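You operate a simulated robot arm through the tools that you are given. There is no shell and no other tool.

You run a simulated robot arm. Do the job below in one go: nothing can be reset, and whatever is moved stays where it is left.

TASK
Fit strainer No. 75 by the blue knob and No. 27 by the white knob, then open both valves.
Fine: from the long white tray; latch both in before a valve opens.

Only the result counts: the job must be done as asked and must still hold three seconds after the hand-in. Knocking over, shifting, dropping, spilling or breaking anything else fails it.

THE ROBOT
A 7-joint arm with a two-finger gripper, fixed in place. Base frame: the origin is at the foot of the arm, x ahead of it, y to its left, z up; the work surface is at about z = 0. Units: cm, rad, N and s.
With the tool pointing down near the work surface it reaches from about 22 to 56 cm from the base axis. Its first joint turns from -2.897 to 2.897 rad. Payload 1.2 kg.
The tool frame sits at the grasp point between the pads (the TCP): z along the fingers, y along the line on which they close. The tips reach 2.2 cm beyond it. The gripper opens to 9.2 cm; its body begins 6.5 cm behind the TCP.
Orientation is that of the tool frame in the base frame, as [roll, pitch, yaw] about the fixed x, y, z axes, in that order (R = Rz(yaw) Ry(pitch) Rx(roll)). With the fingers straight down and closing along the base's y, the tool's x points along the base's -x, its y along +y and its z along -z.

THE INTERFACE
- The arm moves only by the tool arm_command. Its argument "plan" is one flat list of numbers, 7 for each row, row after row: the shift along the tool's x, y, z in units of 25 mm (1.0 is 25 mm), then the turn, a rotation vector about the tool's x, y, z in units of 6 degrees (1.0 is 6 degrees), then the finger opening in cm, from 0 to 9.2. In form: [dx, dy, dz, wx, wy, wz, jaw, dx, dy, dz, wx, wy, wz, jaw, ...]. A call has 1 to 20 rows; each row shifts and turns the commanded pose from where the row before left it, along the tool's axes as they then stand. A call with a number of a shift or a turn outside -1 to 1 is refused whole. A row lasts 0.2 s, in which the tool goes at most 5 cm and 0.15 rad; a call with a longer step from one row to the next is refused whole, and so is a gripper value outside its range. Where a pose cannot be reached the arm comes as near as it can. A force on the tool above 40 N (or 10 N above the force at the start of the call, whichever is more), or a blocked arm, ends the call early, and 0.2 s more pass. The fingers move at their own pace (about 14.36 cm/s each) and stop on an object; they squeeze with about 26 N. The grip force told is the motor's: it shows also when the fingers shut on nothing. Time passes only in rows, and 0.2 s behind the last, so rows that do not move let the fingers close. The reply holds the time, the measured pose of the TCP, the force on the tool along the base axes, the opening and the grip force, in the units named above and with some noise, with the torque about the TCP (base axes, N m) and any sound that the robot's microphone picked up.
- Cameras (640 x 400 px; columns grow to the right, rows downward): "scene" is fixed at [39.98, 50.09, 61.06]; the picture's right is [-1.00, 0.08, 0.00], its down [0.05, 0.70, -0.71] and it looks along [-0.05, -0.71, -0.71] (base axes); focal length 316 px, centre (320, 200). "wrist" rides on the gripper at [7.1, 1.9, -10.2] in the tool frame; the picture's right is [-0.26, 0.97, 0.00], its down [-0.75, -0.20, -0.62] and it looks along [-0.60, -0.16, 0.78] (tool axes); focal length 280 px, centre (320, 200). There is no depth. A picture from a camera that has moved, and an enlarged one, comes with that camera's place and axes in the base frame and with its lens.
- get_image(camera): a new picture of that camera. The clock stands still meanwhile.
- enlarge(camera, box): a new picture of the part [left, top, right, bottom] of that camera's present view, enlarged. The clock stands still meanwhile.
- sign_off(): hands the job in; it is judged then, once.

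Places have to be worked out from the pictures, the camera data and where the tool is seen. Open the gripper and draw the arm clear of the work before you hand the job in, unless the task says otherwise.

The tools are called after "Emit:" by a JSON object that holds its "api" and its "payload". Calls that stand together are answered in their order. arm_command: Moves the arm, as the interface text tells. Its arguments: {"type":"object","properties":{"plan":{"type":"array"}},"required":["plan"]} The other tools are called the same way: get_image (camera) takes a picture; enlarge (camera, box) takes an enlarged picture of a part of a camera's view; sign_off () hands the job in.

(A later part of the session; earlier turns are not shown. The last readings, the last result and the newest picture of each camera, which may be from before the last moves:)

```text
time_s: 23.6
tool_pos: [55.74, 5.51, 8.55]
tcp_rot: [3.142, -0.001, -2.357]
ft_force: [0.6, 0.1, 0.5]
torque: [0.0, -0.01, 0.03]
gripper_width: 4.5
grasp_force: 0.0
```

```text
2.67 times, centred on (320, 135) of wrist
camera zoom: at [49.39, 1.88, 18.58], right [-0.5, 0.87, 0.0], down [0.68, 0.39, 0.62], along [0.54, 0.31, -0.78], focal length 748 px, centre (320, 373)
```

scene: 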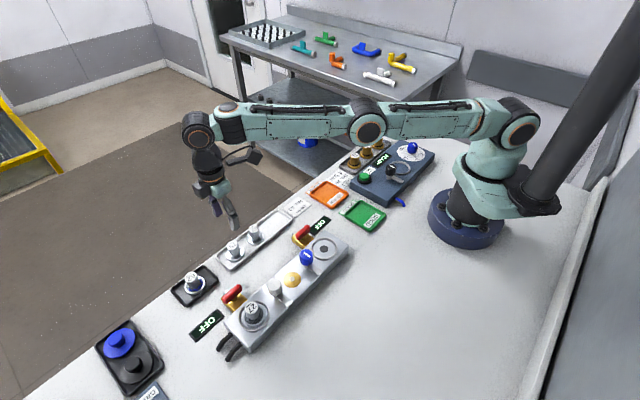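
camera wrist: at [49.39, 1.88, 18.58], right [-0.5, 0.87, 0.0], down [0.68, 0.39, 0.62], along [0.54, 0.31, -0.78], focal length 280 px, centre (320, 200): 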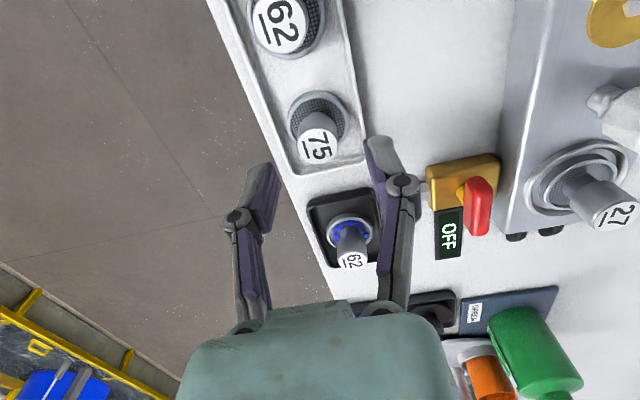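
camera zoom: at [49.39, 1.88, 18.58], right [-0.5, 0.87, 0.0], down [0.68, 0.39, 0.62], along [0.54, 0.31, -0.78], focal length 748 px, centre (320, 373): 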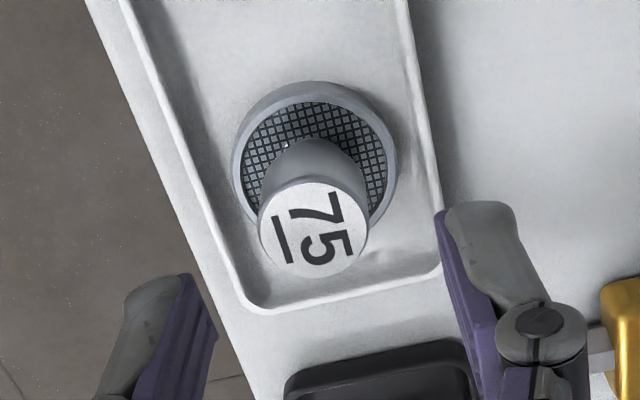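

The tool reached it: 75 is at (55.93, 5.48) and the tool is 0.2 cm short. I'll correct toward it and go down in small steps to grip height.

Emit:
{"api": "arm_command", "payload": {"plan": [-0.028, -0.074, 0.376, 0, 0, 0, 4.5, 0, 0, 0.376, 0, 0, 0, 4.5, 0, 0, 0.376, 0, 0, 0, 4.5, 0, 0, 0.376, 0, 0, 0, 4.5, 0, 0, 0.3, 0, 0, 0, 4.5, 0, 0, 0, 0, 0, 0, 4.5]}}

Emit:
{"api": "get_image", "payload": {"camera": "wrist"}}

Emit:
{"api": "enlarge", "payload": {"camera": "scene", "box": [170, 200, 290, 300]}}

```text
time_s: 25.0
tool_pos: [55.85, 5.46, 4.06]
tcp_rot: [3.141, 0.001, -2.357]
ft_force: [0.4, -0.2, 0.0]
torque: [-0.02, 0.04, 0.0]
gripper_width: 4.49
grasp_force: 0.1
```

```text
taken
camera wrist: at [49.35, 1.8, 14.16], right [-0.5, 0.87, 0.0], down [0.68, 0.39, 0.63], along [0.54, 0.31, -0.78], focal length 280 px, centre (320, 200)
```

wrist: 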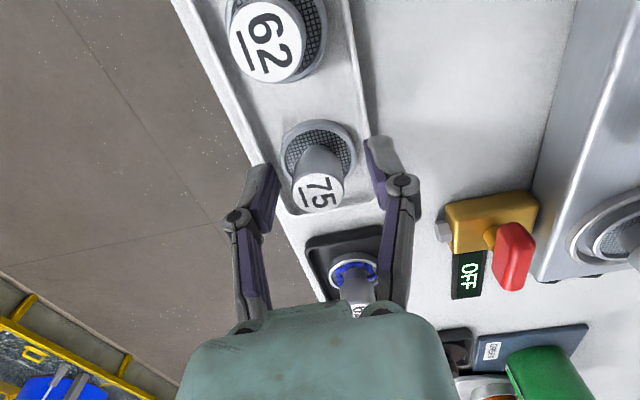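

```text
4.00 times, centred on (230, 250) of scene
camera zoom: at [39.98, 50.09, 61.06], right [-1.0, 0.08, 0.0], down [0.05, 0.7, -0.71], along [-0.05, -0.71, -0.71], focal length 1262 px, centre (680, 0)
```

zoom: 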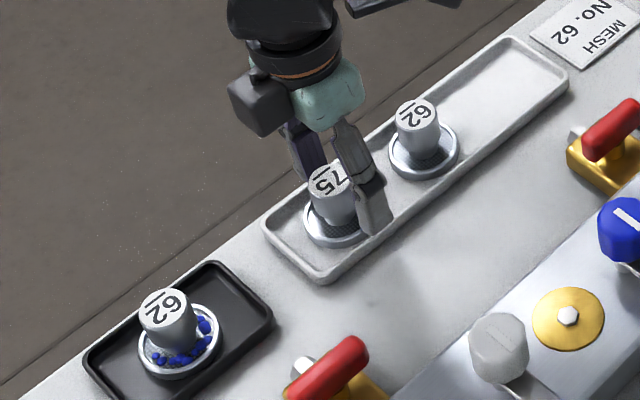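

The fingers straddle 75's handle cleanly. I'll lower another 0.15 cm, close the grip and lift.

Emit:
{"api": "arm_command", "payload": {"plan": [0, 0, 0.06, 0, 0, 0, 4.5, 0, 0, 0, 0, 0, 0, 1.5, 0, 0, 0, 0, 0, 0, 1.5, 0, 0, 0, 0, 0, 0, 1.5]}}

```text
time_s: 26.0
tool_pos: [55.88, 5.47, 4.02]
tcp_rot: [-3.141, -0.001, -2.358]
ft_force: [-0.3, 0.0, 5.8]
torque: [-0.02, 0.02, 0.0]
gripper_width: 2.4
grasp_force: 26.4
```

75 is gripped (2.4 cm, 26 N). I'll lift it to z≈14, then carry it over to the blue seat near (35.5, 7.3).

Emit:
{"api": "arm_command", "payload": {"plan": [0, 0, -0.2, 0, 0, 0, 1.5, 0, 0, -0.4, 0, 0, 0, 1.5, 0, 0, -0.7, 0, 0, 0, 1.5, 0, 0, -0.9, 0, 0, 0, 1.5, 0, 0, -0.9, 0, 0, 0, 1.5, 0, 0, -0.7, 0, 0, 0, 1.5, 0, 0, -0.3, 0, 0, 0, 1.5, 0, 0, 0, 0, 0, 0, 1.5, 0.3757, 0.4486, 0, 0, 0, 0, 1.5, 0.7514, 0.897, 0, 0, 0, 0, 1.5, 0.7514, 0.897, 0, 0, 0, 0, 1.5, 0.7514, 0.897, 0, 0, 0, 0, 1.5, 0.7514, 0.897, 0, 0, 0, 0, 1.5, 0.7514, 0.897, 0, 0, 0, 0, 1.5, 0.7514, 0.897, 0, 0, 0, 0, 1.5, 0.3757, 0.4486, 0, 0, 0, 0, 1.5, 0, 0, 0, 0, 0, 0, 1.5]}}

Emit:
{"api": "get_image", "payload": {"camera": "wrist"}}

Emit:
{"api": "enlarge", "payload": {"camera": "wrist", "box": [240, 30, 400, 210]}}

Emit:
{"api": "get_image", "payload": {"camera": "scene"}}

```text
time_s: 29.6
tool_pos: [50.97, 5.91, 14.23]
tcp_rot: [-3.141, 0.0, -2.356]
ft_force: [-0.3, 0.2, -0.4]
torque: [0.03, -0.01, -0.01]
gripper_width: 2.37
grasp_force: 26.1
out of reach, approached as far as the arm can: row 11, 12, 13, 14, 15, 16
```

```text
taken
camera wrist: at [44.57, 2.21, 24.25], right [-0.5, 0.87, 0.0], down [0.68, 0.39, 0.62], along [0.54, 0.31, -0.78], focal length 280 px, centre (320, 200)
```

wrist: 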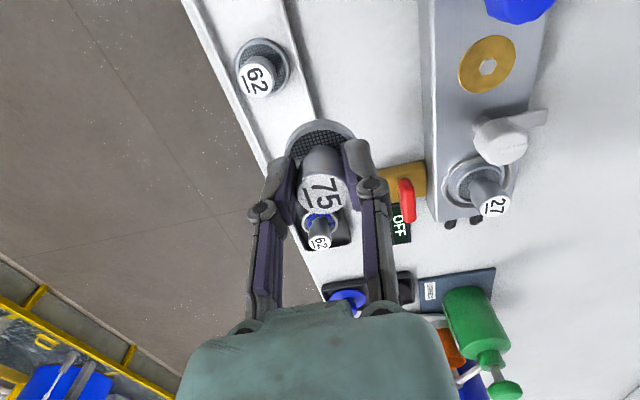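

```text
2.22 times, centred on (320, 120) of wrist
camera zoom: at [44.57, 2.21, 24.25], right [-0.5, 0.87, 0.0], down [0.68, 0.39, 0.62], along [0.54, 0.31, -0.78], focal length 623 px, centre (320, 378)
```

zoom: 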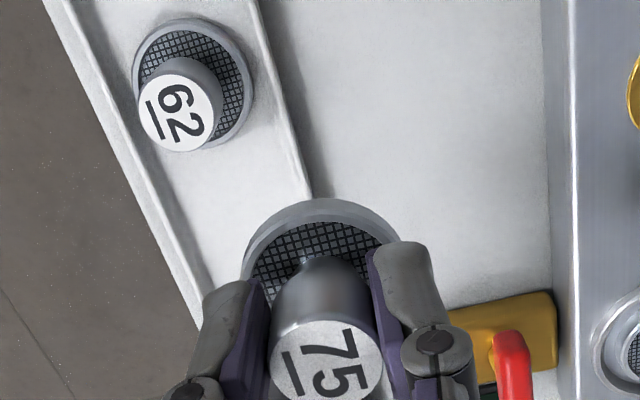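

```text
taken
```

scene: 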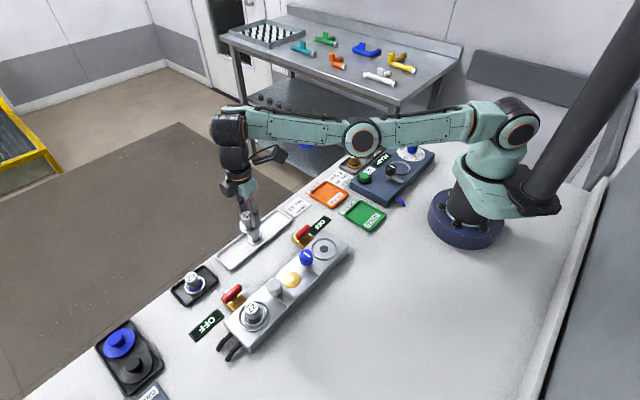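

Unexpectedly, the arm stopped at (51, 5.9) with rows reported out of reach; the strainer is still held safely at z=14. The elbow looks almost straight or sagging after the full stretch, so I'll inspect the arm's posture.

Emit:
{"api": "enlarge", "payload": {"camera": "scene", "box": [190, 60, 550, 260]}}

```text
1.78 times, centred on (370, 160) of scene
camera zoom: at [39.98, 50.09, 61.06], right [-1.0, 0.08, 0.0], down [0.05, 0.7, -0.71], along [-0.05, -0.71, -0.71], focal length 561 px, centre (231, 271)
```

zoom: 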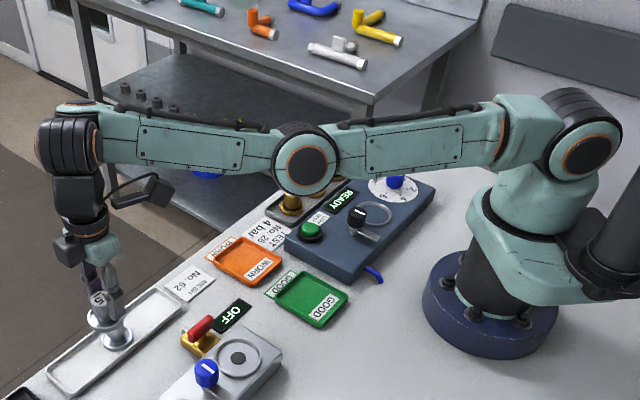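

The elbow has bent downward past straight while lifting at full stretch, and it's now at its limit. I can undo that by going high and extended, then sweeping down so the elbow bends upward again. First I'll make a small probing move up and outward to see which pose the commands build on.

Emit:
{"api": "arm_command", "payload": {"plan": [-0.62, -0.51, -1, 0, 0, 0, 1.5, 0, 0, 0, 0, 0, 0, 1.5]}}

```text
time_s: 30.2
tool_pos: [53.05, 6.13, 16.65]
tcp_rot: [3.14, 0.001, -2.358]
ft_force: [0.1, -0.4, -0.5]
torque: [0.02, 0.02, 0.02]
gripper_width: 2.4
grasp_force: 26.3
```

Commands build on the pose actually reached, which helps. I'll raise the held strainer along this radius to about z=32, which stretches the arm nearly straight.

Emit:
{"api": "arm_command", "payload": {"plan": [0, 0, -1, 0, 0, 0, 1.5, 0, 0, -1, 0, 0, 0, 1.5, 0, 0, -1, 0, 0, 0, 1.5, 0, 0, -1, 0, 0, 0, 1.5, 0, 0, -1, 0, 0, 0, 1.5, 0, 0, 0, 0, 0, 0, 1.5]}}

Emit:
{"api": "enlarge", "payload": {"camera": "scene", "box": [150, 0, 560, 230]}}

```text
time_s: 31.6
tool_pos: [52.44, 5.89, 28.84]
tcp_rot: [-3.141, 0.001, -2.357]
ft_force: [0.3, -0.2, -0.9]
torque: [0.01, -0.01, 0.04]
gripper_width: 2.35
grasp_force: 26.3
out of reach, approached as far as the arm can: row 5
```

```text
1.56 times, centred on (355, 115) of scene
camera zoom: at [39.98, 50.09, 61.06], right [-1.0, 0.08, 0.0], down [0.05, 0.7, -0.71], along [-0.05, -0.71, -0.71], focal length 492 px, centre (265, 333)
```

zoom: 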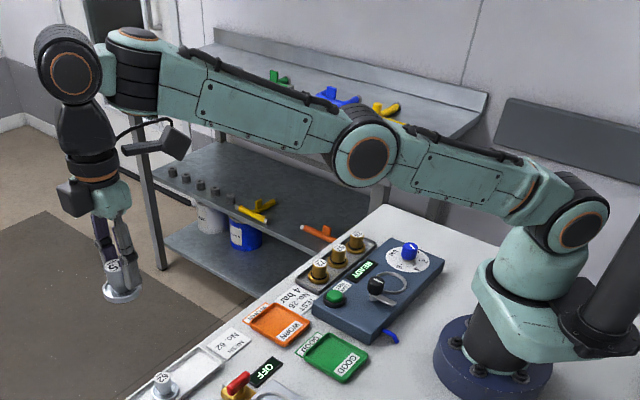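

The arm is straight now. I'll sweep down and slightly inward, which should make the elbow rise, and check its shape after a few rows.

Emit:
{"api": "arm_command", "payload": {"plan": [0.093, 0.076, 1, 0, 0, 0, 1.5, 0.093, 0.076, 1, 0, 0, 0, 1.5, 0.093, 0.076, 1, 0, 0, 0, 1.5, 0, 0, 0, 0, 0, 0, 1.5]}}

Emit:
{"api": "enlarge", "payload": {"camera": "scene", "box": [150, 0, 560, 230]}}

```text
time_s: 32.6
tool_pos: [51.6, 6.03, 21.4]
tcp_rot: [-3.141, 0.0, -2.359]
ft_force: [-0.5, 0.5, -1.1]
torque: [-0.03, 0.0, 0.01]
gripper_width: 2.37
grasp_force: 25.6
```

```text
1.56 times, centred on (355, 115) of scene
camera zoom: at [39.98, 50.09, 61.06], right [-1.0, 0.08, 0.0], down [0.05, 0.7, -0.71], along [-0.05, -0.71, -0.71], focal length 492 px, centre (265, 333)
```

zoom: 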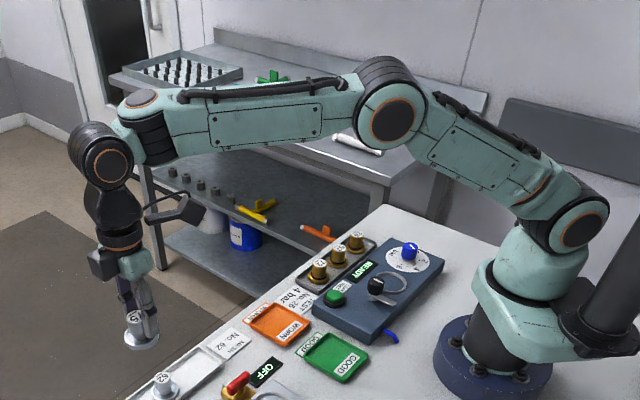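

The elbow is up again. I'll carry 75 to a hover over the blue seat at z≈14.

Emit:
{"api": "arm_command", "payload": {"plan": [0.35, 0.41, 0.2, 0, 0, 0, 1.5, 0.698, 0.82, 0.48, 0, 0, 0, 1.5, 0.698, 0.82, 0.48, 0, 0, 0, 1.5, 0.698, 0.82, 0.48, 0, 0, 0, 1.5, 0.698, 0.82, 0.48, 0, 0, 0, 1.5, 0.698, 0.82, 0.48, 0, 0, 0, 1.5, 0.35, 0.41, 0.28, 0, 0, 0, 1.5, 0, 0, 0, 0, 0, 0, 1.5]}}

Emit:
{"api": "get_image", "payload": {"camera": "wrist"}}

Emit:
{"api": "enlarge", "payload": {"camera": "wrist", "box": [240, 30, 400, 150]}}

Emit:
{"api": "get_image", "payload": {"camera": "scene"}}

```text
time_s: 34.4
tool_pos: [35.46, 7.26, 14.15]
tcp_rot: [3.142, -0.001, -2.356]
ft_force: [-0.1, -0.1, -2.0]
torque: [0.02, 0.01, 0.02]
gripper_width: 2.39
grasp_force: 26.1
```

```text
taken
camera wrist: at [29.02, 3.57, 24.3], right [-0.5, 0.87, 0.0], down [0.68, 0.39, 0.63], along [0.54, 0.31, -0.78], focal length 280 px, centre (320, 200)
```

wrist: 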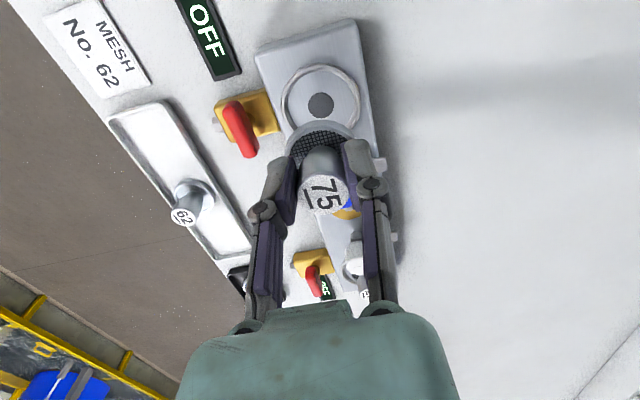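

```text
3.33 times, centred on (320, 90) of wrist
camera zoom: at [29.02, 3.57, 24.3], right [-0.5, 0.87, 0.0], down [0.68, 0.39, 0.63], along [0.54, 0.31, -0.78], focal length 935 px, centre (320, 567)
```

zoom: 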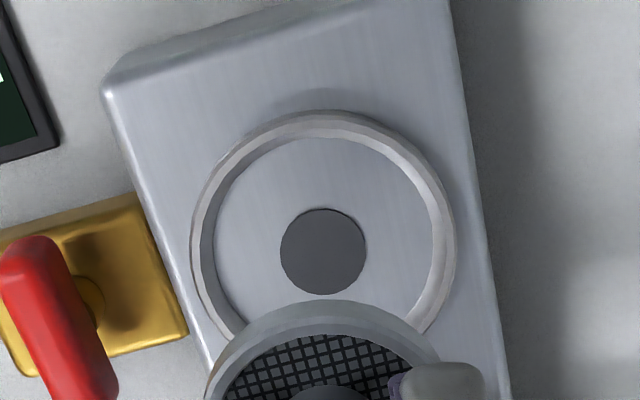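

```text
taken
```

scene: 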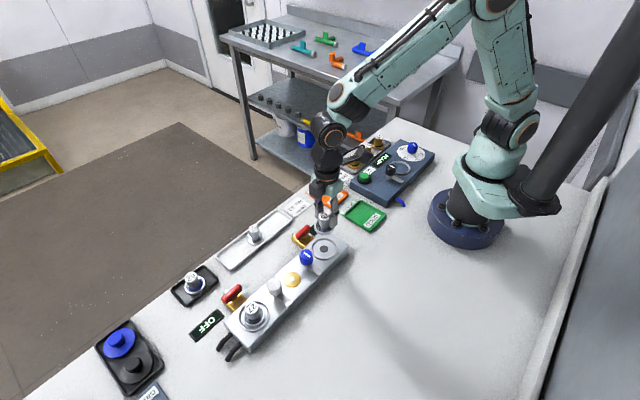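

The blue seat's disc is visible ahead of the strainer. I'll check how 75 sits in the hand and then align.

Emit:
{"api": "enlarge", "payload": {"camera": "wrist", "box": [260, 100, 380, 230]}}

```text
3.08 times, centred on (320, 165) of wrist
camera zoom: at [29.02, 3.57, 24.3], right [-0.5, 0.87, 0.0], down [0.68, 0.39, 0.63], along [0.54, 0.31, -0.78], focal length 863 px, centre (320, 308)
```

zoom: 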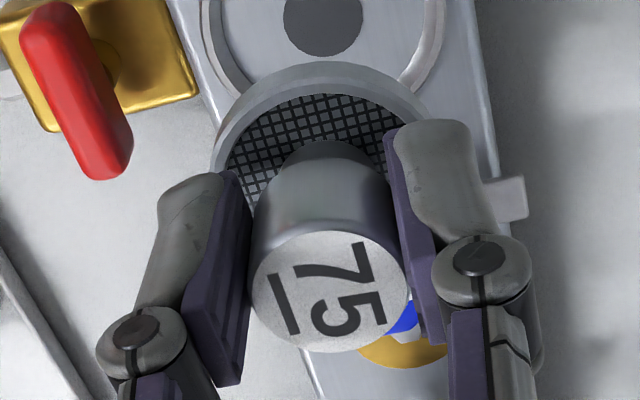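

75 sits about 0.1 cm farther along in the hand than 27 did. I'll apply a small correction and go down to z≈7.2, just above the ring.

Emit:
{"api": "arm_command", "payload": {"plan": [-0.042, 0.008, 0.4, 0, 0, 0, 1.5, 0, 0, 0.8, 0, 0, 0, 1.5, 0, 0, 0.8, 0, 0, 0, 1.5, 0, 0, 0.5, 0, 0, 0, 1.5, 0, 0, 0.18, 0, 0, 0, 1.5, 0, 0, 0.08, 0, 0, 0, 1.5, 0, 0, 0, 0, 0, 0, 1.5]}}

Emit:
{"api": "enlarge", "payload": {"camera": "wrist", "box": [270, 70, 380, 160]}}

Emit:
{"api": "enlarge", "payload": {"camera": "scene", "box": [295, 220, 350, 270]}}

```text
time_s: 36.0
tool_pos: [35.51, 7.34, 7.34]
tcp_rot: [3.14, 0.001, -2.355]
ft_force: [0.0, -0.5, -0.6]
torque: [-0.02, 0.0, -0.01]
gripper_width: 2.39
grasp_force: 25.6
```

```text
4.44 times, centred on (325, 115) of wrist
camera zoom: at [29.07, 3.68, 17.4], right [-0.5, 0.87, 0.0], down [0.68, 0.39, 0.62], along [0.54, 0.31, -0.78], focal length 1246 px, centre (298, 578)
```

zoom: 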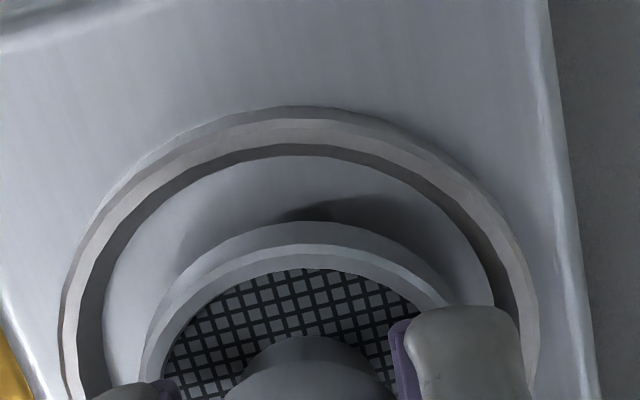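

```text
8.00 times, centred on (322, 245) of scene
camera zoom: at [39.98, 50.09, 61.06], right [-1.0, 0.08, 0.0], down [0.05, 0.7, -0.71], along [-0.05, -0.71, -0.71], focal length 2524 px, centre (300, -160)
```

zoom: 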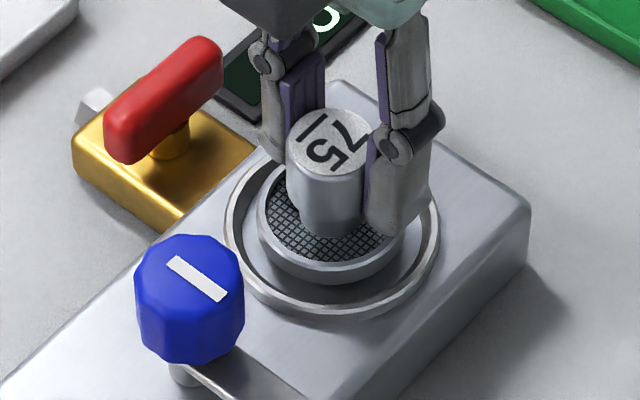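

Alignment looks good in x. I'll lower to just above contact for a finer comparison.

Emit:
{"api": "arm_command", "payload": {"plan": [0, 0, 0.1, 0, 0, 0, 1.5, 0, 0, 0.1, 0, 0, 0, 1.5, 0, 0, 0.05, 0, 0, 0, 1.5, 0, 0, 0, 0, 0, 0, 1.5]}}

Emit:
{"api": "enlarge", "payload": {"camera": "wrist", "box": [270, 70, 380, 160]}}

Emit:
{"api": "enlarge", "payload": {"camera": "scene", "box": [295, 220, 350, 270]}}

```text
time_s: 37.0
tool_pos: [35.52, 7.35, 6.72]
tcp_rot: [-3.142, 0.001, -2.356]
ft_force: [0.1, 0.3, -0.4]
torque: [0.0, 0.0, -0.02]
gripper_width: 2.39
grasp_force: 25.7
```

```text
4.44 times, centred on (325, 115) of wrist
camera zoom: at [29.08, 3.68, 16.79], right [-0.5, 0.87, 0.0], down [0.68, 0.39, 0.62], along [0.54, 0.31, -0.78], focal length 1246 px, centre (298, 578)
```

zoom: 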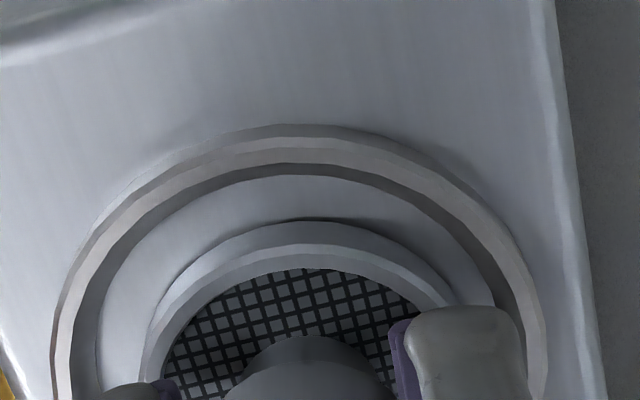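

```text
8.00 times, centred on (322, 245) of scene
camera zoom: at [39.98, 50.09, 61.06], right [-1.0, 0.08, 0.0], down [0.05, 0.7, -0.71], along [-0.05, -0.71, -0.71], focal length 2524 px, centre (300, -160)
```

zoom: 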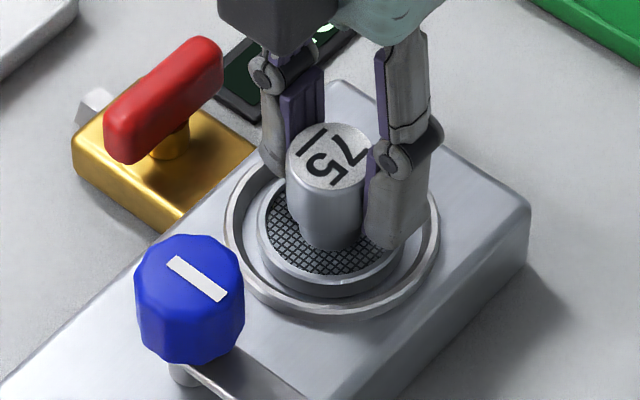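

It's well centred in both views. I'll lower the last millimetres to contact.

Emit:
{"api": "arm_command", "payload": {"plan": [0.02, 0, 0.04, 0, 0, 0, 1.5, 0, 0, 0.04, 0, 0, 0, 1.5, 0, 0, 0, 0, 0, 0, 1.5]}}

```text
time_s: 37.8
tool_pos: [35.48, 7.34, 6.48]
tcp_rot: [3.141, 0.0, -2.354]
ft_force: [-1.1, -0.1, 10.9]
torque: [0.17, -0.02, -0.02]
gripper_width: 2.39
grasp_force: 26.1
```

Contact at 11 N means it's on the seat floor. I'll open the fingers and rise.

Emit:
{"api": "arm_command", "payload": {"plan": [0, 0, 0, 0, 0, 0, 3.0, 0, 0, 0, 0, 0, 0, 4.5, 0, 0, 0, 0, 0, 0, 4.5, 0, 0, -0.3, 0, 0, 0, 4.5, 0, 0, -0.7, 0, 0, 0, 4.5, 0, 0, -0.9, 0, 0, 0, 4.5, 0, 0, -0.9, 0, 0, 0, 4.5, 0, 0, -0.4, 0, 0, 0, 4.5, 0, 0, 0, 0, 0, 0, 4.5]}}

Emit:
{"api": "get_image", "payload": {"camera": "wrist"}}

Emit:
{"api": "enlarge", "payload": {"camera": "scene", "box": [280, 200, 360, 280]}}

```text
time_s: 39.8
tool_pos: [35.47, 7.31, 14.5]
tcp_rot: [3.141, 0.0, -2.358]
ft_force: [0.4, 0.3, -0.2]
torque: [0.01, 0.02, 0.0]
gripper_width: 4.5
grasp_force: 0.1
```

```text
taken
camera wrist: at [29.0, 3.68, 24.66], right [-0.5, 0.87, 0.0], down [0.68, 0.39, 0.62], along [0.54, 0.31, -0.78], focal length 280 px, centre (320, 200)
```

wrist: 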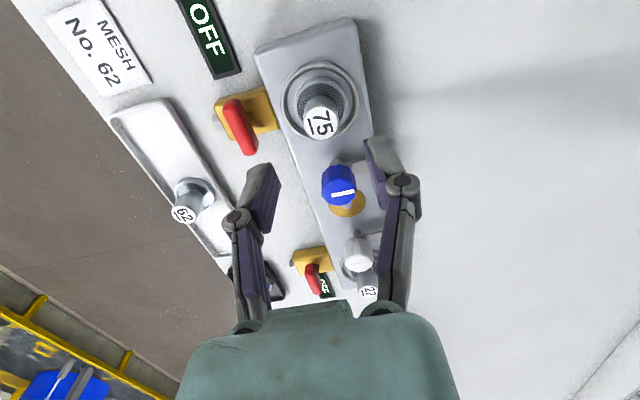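

```text
5.00 times, centred on (320, 240) of scene
camera zoom: at [39.98, 50.09, 61.06], right [-1.0, 0.08, 0.0], down [0.05, 0.7, -0.71], along [-0.05, -0.71, -0.71], focal length 1577 px, centre (320, 0)
```

zoom: 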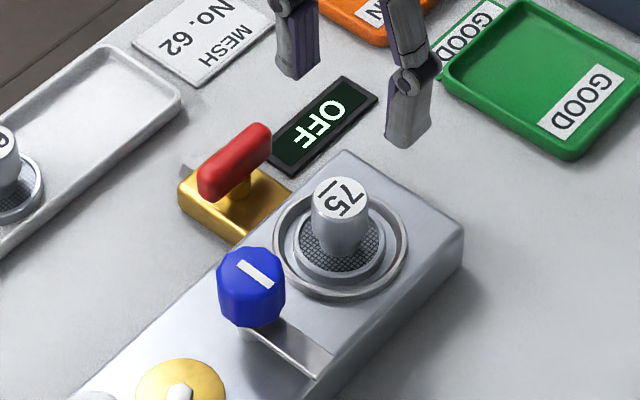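

Strainer 75 is seated and centred in the blue seat. Next is the blue latch: I'll move above the blue knob near (39.6, 11.6) and turn the tool so the fingers close along the block, clear of the latch bar.

Emit:
{"api": "arm_command", "payload": {"plan": [-0.79, 0.015, 0, 0, 0, 0, 5, -0.79, 0.015, 0, 0, 0, 0, 5, -0.8, 0.015, 0, 0, 0, 0, 5, 0, 0, 0, 0, 0, 1, 5, 0, 0, 0, 0, 0, 1, 5, 0, 0, 0, 0, 0, 1, 5, 0, 0, 0, 0, 0, 1, 5, 0, 0, 0, 0, 0, 1, 5, 0, 0, 0, 0, 0, 1, 5, 0, 0, 0, 0, 0, 1, 5, 0, 0, 0, 0, 0, 1, 5, 0, 0, 0, 0, 0, 1, 5, 0, 0, 0, 0, 0, 1, 5, 0, 0, 0, 0, 0, 1, 5, 0, 0, 0, 0, 0, 1, 5, 0, 0, 0, 0, 0, 1, 5, 0, 0, 0, 0, 0, 1, 5, 0, 0, 0, 0, 0, 1, 5, 0, 0, 0, 0, 0, 0, 5]}}

Emit:
{"api": "get_image", "payload": {"camera": "wrist"}}

Emit:
{"api": "get_image", "payload": {"camera": "scene"}}

```text
time_s: 43.8
tool_pos: [39.53, 11.63, 14.53]
tcp_rot: [-3.141, 0.0, 2.352]
ft_force: [-0.5, 0.7, -0.2]
torque: [0.01, -0.01, 0.0]
gripper_width: 5.01
grasp_force: 0.2
```

```text
taken
camera wrist: at [35.91, 17.92, 24.59], right [0.87, 0.49, 0.0], down [0.39, -0.68, 0.63], along [0.31, -0.54, -0.78], focal length 280 px, centre (320, 200)
```

wrist: 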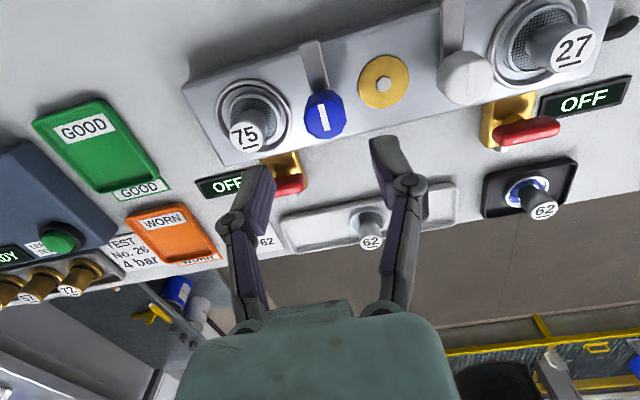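

```text
taken
```

scene: 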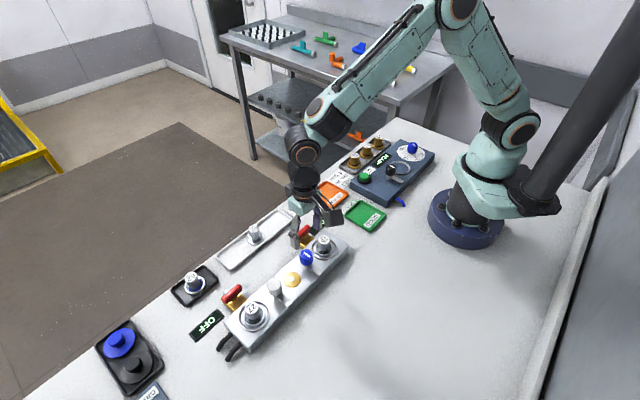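

Emit:
{"api": "enlarge", "payload": {"camera": "wrist", "box": [220, 30, 380, 170]}}

Emit:
{"api": "enlarge", "payload": {"camera": "wrist", "box": [400, 0, 620, 160]}}

```text
2.86 times, centred on (300, 100) of wrist
camera zoom: at [35.91, 17.92, 24.59], right [0.87, 0.49, 0.0], down [0.39, -0.68, 0.63], along [0.31, -0.54, -0.78], focal length 801 px, centre (377, 486)
```

zoom: 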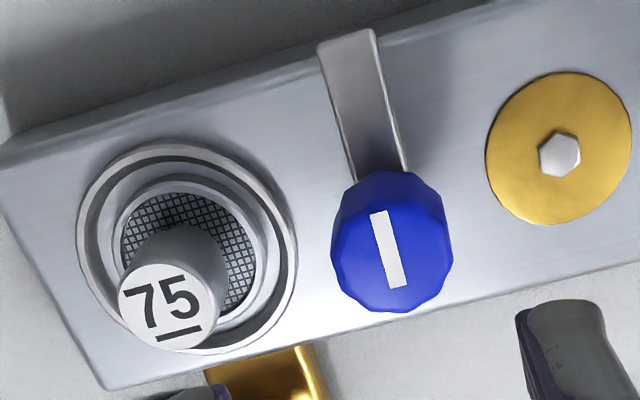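

```text
2.50 times, centred on (510, 80) of wrist
camera zoom: at [35.91, 17.92, 24.59], right [0.87, 0.49, 0.0], down [0.39, -0.68, 0.63], along [0.31, -0.54, -0.78], focal length 701 px, centre (-155, 500)
```

zoom: 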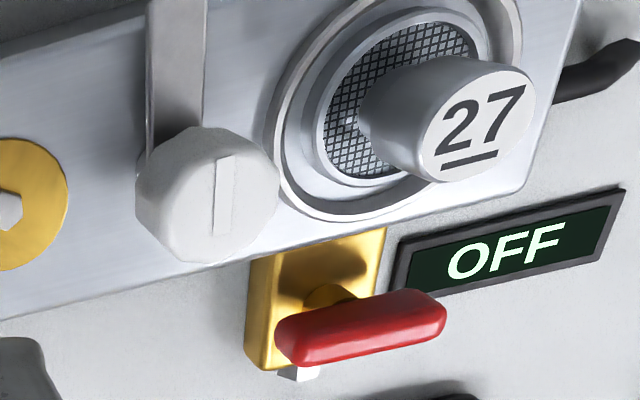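

Triangulation puts the blue knob's top at (39.75, 11.88, 7.05). I'll correct by (0.13, 0.29), go down to z≈10 and check the centring.

Emit:
{"api": "arm_command", "payload": {"plan": [0.045, 0.119, 0.3, 0, 0, 0, 4.6, 0, 0, 0.8, 0, 0, 0, 4.6, 0, 0, 0.7, 0, 0, 0, 4.6, 0, 0, 0, 0, 0, 0, 4.6]}}

Emit:
{"api": "get_image", "payload": {"camera": "wrist"}}

Emit:
{"api": "enlarge", "payload": {"camera": "wrist", "box": [240, 80, 400, 220]}}

Emit:
{"api": "enlarge", "payload": {"camera": "scene", "box": [270, 190, 370, 270]}}

```text
time_s: 44.8
tool_pos: [39.76, 11.91, 9.99]
tcp_rot: [3.141, 0.0, 2.356]
ft_force: [0.7, 1.2, -0.1]
torque: [-0.02, 0.02, 0.03]
gripper_width: 4.62
grasp_force: 0.0
```

```text
taken
camera wrist: at [36.02, 18.22, 20.07], right [0.87, 0.5, 0.0], down [0.39, -0.68, 0.63], along [0.31, -0.54, -0.78], focal length 280 px, centre (320, 200)
```

wrist: 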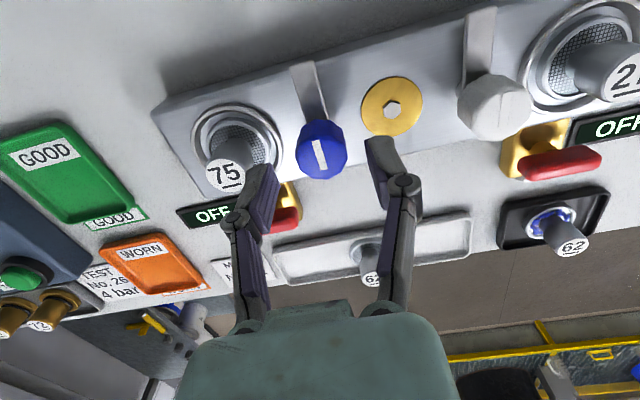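

```text
2.86 times, centred on (320, 150) of wrist
camera zoom: at [36.02, 18.22, 20.07], right [0.87, 0.5, 0.0], down [0.39, -0.68, 0.63], along [0.31, -0.54, -0.78], focal length 801 px, centre (320, 343)
```

zoom: 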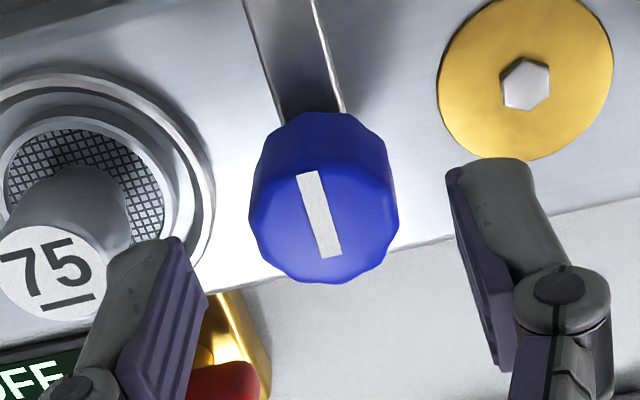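

```text
5.00 times, centred on (320, 230) of scene
camera zoom: at [39.98, 50.09, 61.06], right [-1.0, 0.08, 0.0], down [0.05, 0.7, -0.71], along [-0.05, -0.71, -0.71], focal length 1577 px, centre (320, 50)
```

zoom: 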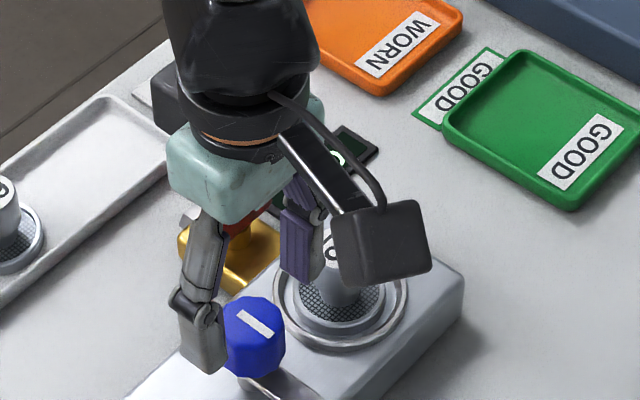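

The knob is within 0.05 cm of the tool axis. I'll go down to z≈6.5 so the tips stay above the latch bar, then check the contact readings.

Emit:
{"api": "arm_command", "payload": {"plan": [0, 0, 0.4, 0, 0, 0, 4.6, 0, 0, 0.4, 0, 0, 0, 4.6, 0, 0, 0.4, 0, 0, 0, 4.6, 0, 0, 0.18, 0, 0, 0, 4.6, 0, 0, 0, 0, 0, 0, 4.6]}}

Emit:
{"api": "enlarge", "payload": {"camera": "wrist", "box": [200, 60, 440, 260]}}

Emit:
{"api": "enlarge", "payload": {"camera": "scene", "box": [270, 200, 370, 280]}}

```text
time_s: 46.0
tool_pos: [39.87, 11.98, 6.45]
tcp_rot: [-3.142, 0.0, 2.355]
ft_force: [0.3, 0.3, -0.4]
torque: [-0.04, 0.0, -0.01]
gripper_width: 4.6
grasp_force: 0.0
```

```text
2.00 times, centred on (320, 160) of wrist
camera zoom: at [36.04, 18.24, 16.66], right [0.87, 0.5, 0.0], down [0.39, -0.68, 0.62], along [0.31, -0.54, -0.78], focal length 561 px, centre (320, 280)
```

zoom: 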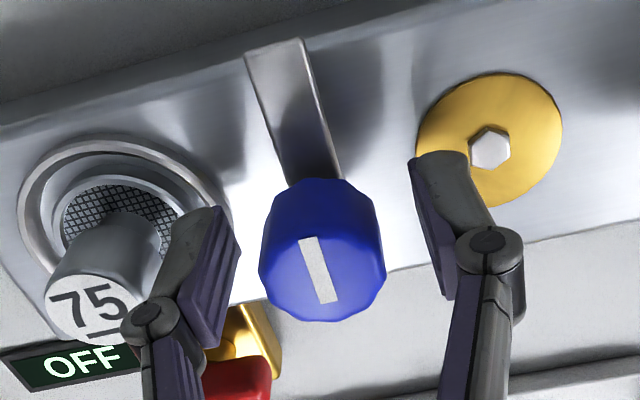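

```text
5.00 times, centred on (320, 240) of scene
camera zoom: at [39.98, 50.09, 61.06], right [-1.0, 0.08, 0.0], down [0.05, 0.7, -0.71], along [-0.05, -0.71, -0.71], focal length 1577 px, centre (320, 0)
```

zoom: 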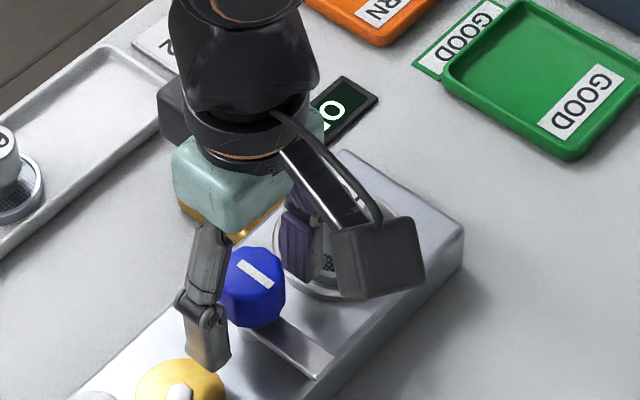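

The knob is centred between the fingers. I'll close the grip on it.

Emit:
{"api": "arm_command", "payload": {"plan": [0, 0, 0, 0, 0, 0, 3.4, 0, 0, 0, 0, 0, 0, 2.0, 0, 0, 0, 0, 0, 0, 2.0, 0, 0, 0, 0, 0, 0, 2.0]}}

```text
time_s: 47.0
tool_pos: [39.73, 11.88, 6.58]
tcp_rot: [3.14, 0.001, 2.354]
ft_force: [-5.0, -2.5, 5.6]
torque: [-0.05, 0.09, 0.0]
gripper_width: 2.72
grasp_force: 28.0
```

The knob is gripped (2.72 cm) with only small side forces. I'll turn it counter-clockwise, toward the seat, by a first 24° and check.

Emit:
{"api": "arm_command", "payload": {"plan": [0, 0, 0, 0, 0, -1, 2.0, 0, 0, 0, 0, 0, -1, 2.0, 0, 0, 0, 0, 0, -1, 2.0, 0, 0, 0, 0, 0, -1, 2.0, 0, 0, 0, 0, 0, 0, 2.0]}}

Emit:
{"api": "enlarge", "payload": {"camera": "wrist", "box": [200, 60, 440, 260]}}

Emit:
{"api": "enlarge", "payload": {"camera": "scene", "box": [270, 200, 370, 280]}}

```text
time_s: 48.2
tool_pos: [39.76, 11.61, 6.52]
tcp_rot: [-3.139, -0.001, 2.774]
ft_force: [-18.0, -14.5, 15.8]
torque: [-0.39, 0.33, -0.09]
gripper_width: 2.76
grasp_force: 28.5
```

```text
2.00 times, centred on (320, 160) of wrist
camera zoom: at [33.74, 16.11, 16.66], right [0.59, 0.81, 0.0], down [0.63, -0.46, 0.62], along [0.5, -0.37, -0.78], focal length 561 px, centre (320, 280)
```

zoom: 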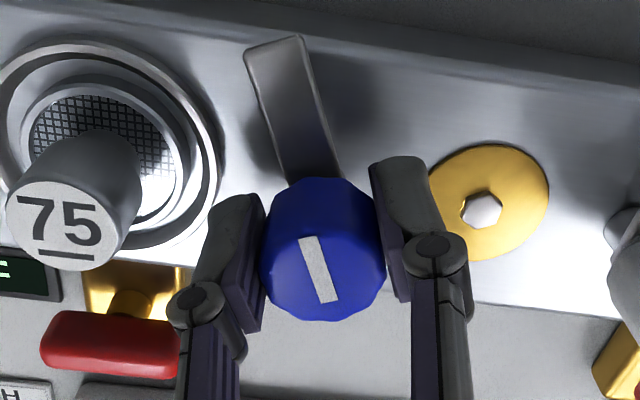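

```text
5.00 times, centred on (320, 240) of scene
camera zoom: at [39.98, 50.09, 61.06], right [-1.0, 0.08, 0.0], down [0.05, 0.7, -0.71], along [-0.05, -0.71, -0.71], focal length 1577 px, centre (320, 0)
```

zoom: 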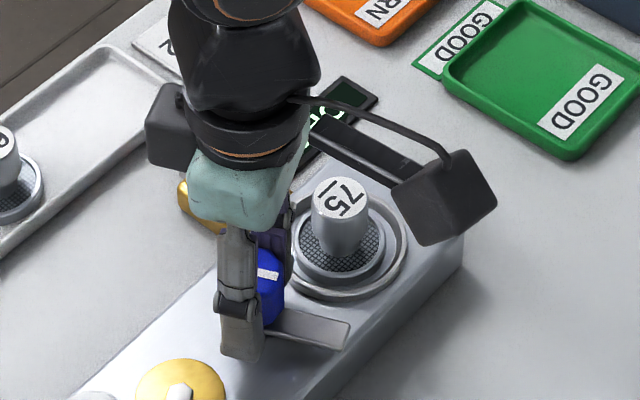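

The bar is turning with the knob. A side force of about 23 N toward (-x, -y) shows the knob axis is about 0.3 cm that way, so I'll shift the hand to relieve it.

Emit:
{"api": "arm_command", "payload": {"plan": [0.05, -0.092, -0.04, 0, 0, 0, 2.0, 0, 0, 0, 0, 0, 0, 2.0]}}

```text
time_s: 48.8
tool_pos: [39.59, 11.84, 6.61]
tcp_rot: [3.137, 0.002, 2.776]
ft_force: [9.6, -2.5, -23.0]
torque: [-0.06, -0.14, -0.04]
gripper_width: 2.76
grasp_force: 28.5
```

The side force is mostly gone but it pulls down now. I'll make a tiny correction down and then continue turning.

Emit:
{"api": "arm_command", "payload": {"plan": [-0.025, 0, 0.024, 0, 0, 0, 2.0, 0, 0, 0, 0, 0, -1, 2.0, 0, 0, 0, 0, 0, -1, 2.0, 0, 0, 0, 0, 0, -1, 2.0, 0, 0, 0, 0, 0, 0, 2.0]}}

```text
time_s: 50.0
tool_pos: [39.67, 11.74, 6.62]
tcp_rot: [-3.142, 0.0, 3.088]
ft_force: [-2.9, -4.2, 11.9]
torque: [-0.11, 0.06, -0.01]
gripper_width: 2.74
grasp_force: 28.2
```

Forces are small now and 42° is done. I'll keep turning.

Emit:
{"api": "arm_command", "payload": {"plan": [0, 0, 0, 0, 0, -1, 2.0, 0, 0, 0, 0, 0, -1, 2.0, 0, 0, 0, 0, 0, -1, 2.0, 0, 0, 0, 0, 0, -1, 2.0, 0, 0, 0, 0, 0, 0, 2.0]}}

Emit:
{"api": "enlarge", "payload": {"camera": "wrist", "box": [200, 60, 440, 260]}}

Emit:
{"api": "enlarge", "payload": {"camera": "scene", "box": [270, 200, 370, 280]}}

```text
time_s: 51.2
tool_pos: [39.65, 11.62, 6.66]
tcp_rot: [-3.138, 0.001, -2.776]
ft_force: [-1.7, -17.3, 14.2]
torque: [-0.34, 0.0, -0.01]
gripper_width: 2.73
grasp_force: 28.1
```

```text
2.00 times, centred on (320, 160) of wrist
camera zoom: at [32.28, 10.83, 16.71], right [-0.1, 1.0, 0.0], down [0.78, 0.08, 0.63], along [0.62, 0.06, -0.78], focal length 561 px, centre (320, 280)
```

zoom: 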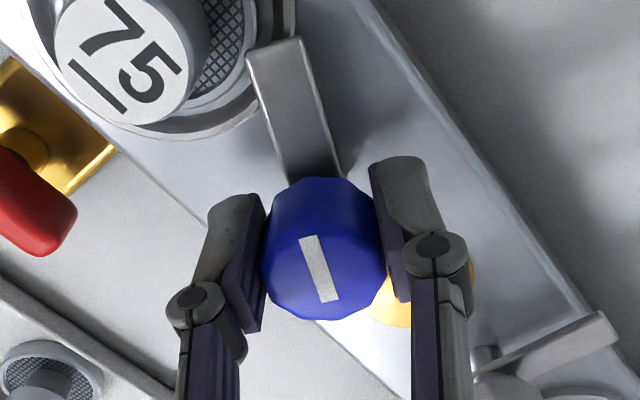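

```text
5.00 times, centred on (320, 240) of scene
camera zoom: at [39.98, 50.09, 61.06], right [-1.0, 0.08, 0.0], down [0.05, 0.7, -0.71], along [-0.05, -0.71, -0.71], focal length 1577 px, centre (320, 0)
```

zoom: 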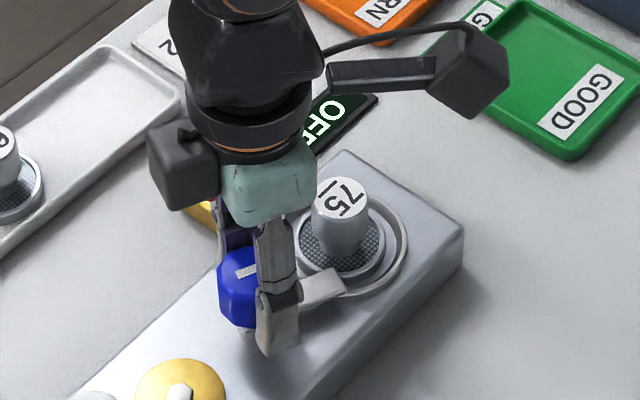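

The latch bar is swinging over the flange of 75, with about 24° to go. I'll relieve the sideways force slightly and finish the turn.

Emit:
{"api": "arm_command", "payload": {"plan": [0.02, -0.05, -0.01, 0, 0, 0, 2.0, 0, 0, 0, 0, 0, -1, 2.0, 0, 0, 0, 0, 0, -1, 2.0, 0, 0, 0, 0, 0, -1, 2.0, 0, 0, 0, 0, 0, 0, 2.0]}}

Emit:
{"api": "enlarge", "payload": {"camera": "wrist", "box": [200, 60, 440, 260]}}

Emit:
{"api": "enlarge", "payload": {"camera": "scene", "box": [270, 200, 370, 280]}}

```text
time_s: 52.4
tool_pos: [39.84, 11.41, 6.64]
tcp_rot: [-3.138, 0.001, -2.462]
ft_force: [9.9, -18.9, 2.7]
torque: [-0.14, -0.41, -0.08]
gripper_width: 2.74
grasp_force: 28.7
```

```text
2.00 times, centred on (320, 160) of wrist
camera zoom: at [32.89, 8.53, 16.69], right [-0.4, 0.92, 0.0], down [0.71, 0.32, 0.63], along [0.57, 0.25, -0.78], focal length 561 px, centre (320, 280)
```

zoom: 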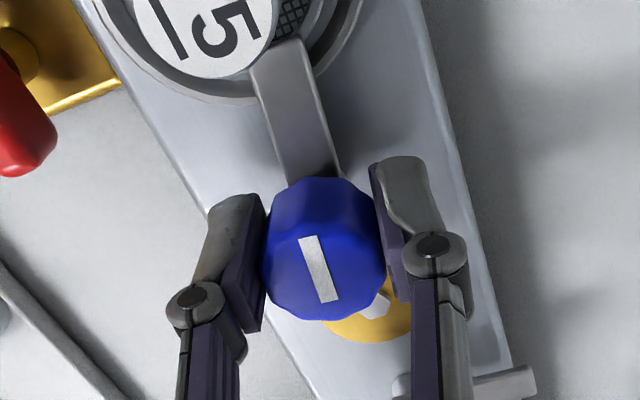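

```text
5.00 times, centred on (320, 240) of scene
camera zoom: at [39.98, 50.09, 61.06], right [-1.0, 0.08, 0.0], down [0.05, 0.7, -0.71], along [-0.05, -0.71, -0.71], focal length 1577 px, centre (320, 0)
```

zoom: 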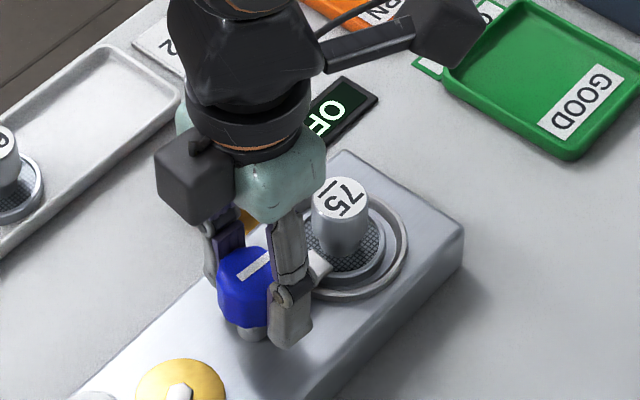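

About 84° are done and the bar lies over 75's flange. The readings fit a knob axis near (39.95, 11.65), so I'll compensate the hand position and finish the last degrees, watching torque for the end stop.

Emit:
{"api": "arm_command", "payload": {"plan": [0.05, -0.08, 0, 0, 0, 0, 2.0, 0, 0, 0, 0, 0, -0.6, 2.0, 0, 0, 0, 0, 0, -0.6, 2.0, 0, 0, 0, 0, 0, 0, 2.0]}}

Emit:
{"api": "enlarge", "payload": {"camera": "wrist", "box": [200, 40, 440, 240]}}

```text
time_s: 53.4
tool_pos: [39.62, 11.4, 6.7]
tcp_rot: [-3.141, 0.003, -2.334]
ft_force: [16.5, -5.1, -4.5]
torque: [0.17, -0.5, -0.12]
gripper_width: 2.77
grasp_force: 28.2
```

```text
2.00 times, centred on (320, 140) of wrist
camera zoom: at [33.33, 7.58, 16.69], right [-0.52, 0.86, 0.0], down [0.67, 0.4, 0.63], along [0.54, 0.32, -0.78], focal length 561 px, centre (320, 320)
```

zoom: 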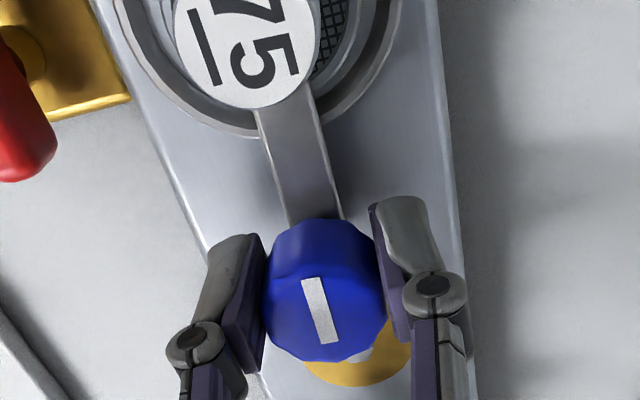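

The turn now measures 91°. I'll relieve the remaining side force before letting go.

Emit:
{"api": "arm_command", "payload": {"plan": [-0.027, -0.057, 0, 0, 0, 0, 2.0, 0, 0, 0, 0, 0, 0, 2.0]}}

```text
time_s: 54.0
tool_pos: [39.77, 11.38, 6.65]
tcp_rot: [3.139, 0.0, -2.334]
ft_force: [-2.0, -1.1, 13.9]
torque: [0.1, -0.05, 0.03]
gripper_width: 2.76
grasp_force: 28.0
```

Side forces are near zero. I'll open the fingers to 4.4 cm, rise straight up and look at the latch.

Emit:
{"api": "arm_command", "payload": {"plan": [0, 0, 0, 0, 0, 0, 3.4, 0, 0, 0, 0, 0, 0, 4.4, 0, 0, 0, 0, 0, 0, 4.4, 0, 0, -0.3, 0, 0, 0, 4.4, 0, 0, -0.7, 0, 0, 0, 4.4, 0, 0, -0.9, 0, 0, 0, 4.4, 0, 0, -0.9, 0, 0, 0, 4.4, 0, 0, -0.4, 0, 0, 0, 4.4, 0, 0, 0, 0, 0, 0, 4.4]}}

Emit:
{"api": "get_image", "payload": {"camera": "wrist"}}

Emit:
{"api": "enlarge", "payload": {"camera": "wrist", "box": [240, 20, 400, 150]}}

Emit:
{"api": "enlarge", "payload": {"camera": "scene", "box": [270, 200, 370, 280]}}

```text
time_s: 56.0
tool_pos: [39.77, 11.4, 14.72]
tcp_rot: [3.141, 0.0, -2.335]
ft_force: [0.4, -0.3, 0.6]
torque: [0.02, -0.01, -0.03]
gripper_width: 4.39
grasp_force: 0.1
```

```text
taken
camera wrist: at [33.45, 7.5, 24.75], right [-0.51, 0.86, 0.0], down [0.67, 0.4, 0.62], along [0.54, 0.32, -0.78], focal length 280 px, centre (320, 200)
```

wrist: 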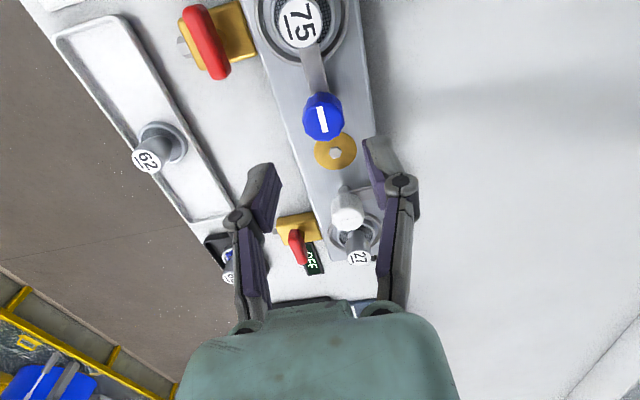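

```text
3.08 times, centred on (320, 85) of wrist
camera zoom: at [33.45, 7.5, 24.75], right [-0.51, 0.86, 0.0], down [0.67, 0.4, 0.62], along [0.54, 0.32, -0.78], focal length 863 px, centre (320, 554)
```

zoom: 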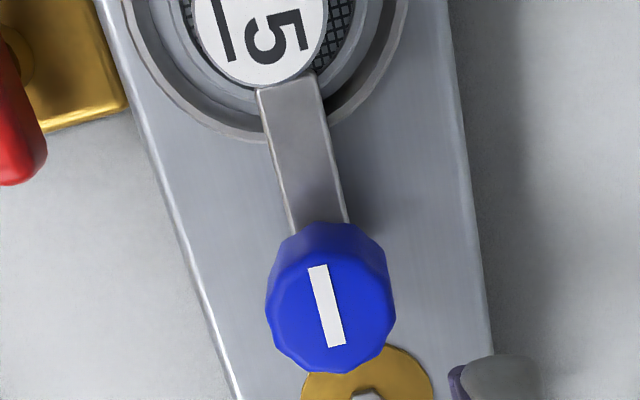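

```text
5.00 times, centred on (320, 240) of scene
camera zoom: at [39.98, 50.09, 61.06], right [-1.0, 0.08, 0.0], down [0.05, 0.7, -0.71], along [-0.05, -0.71, -0.71], focal length 1577 px, centre (320, 0)
```

zoom: 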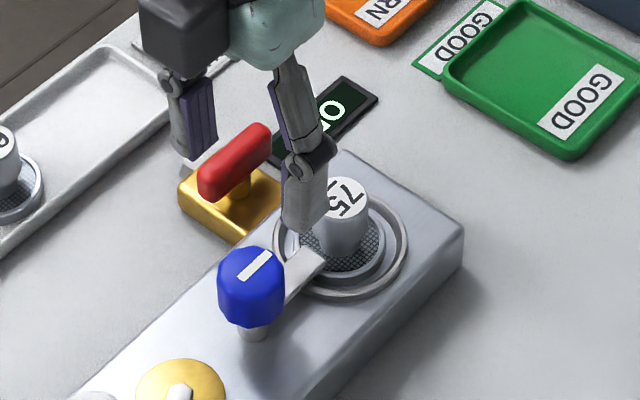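

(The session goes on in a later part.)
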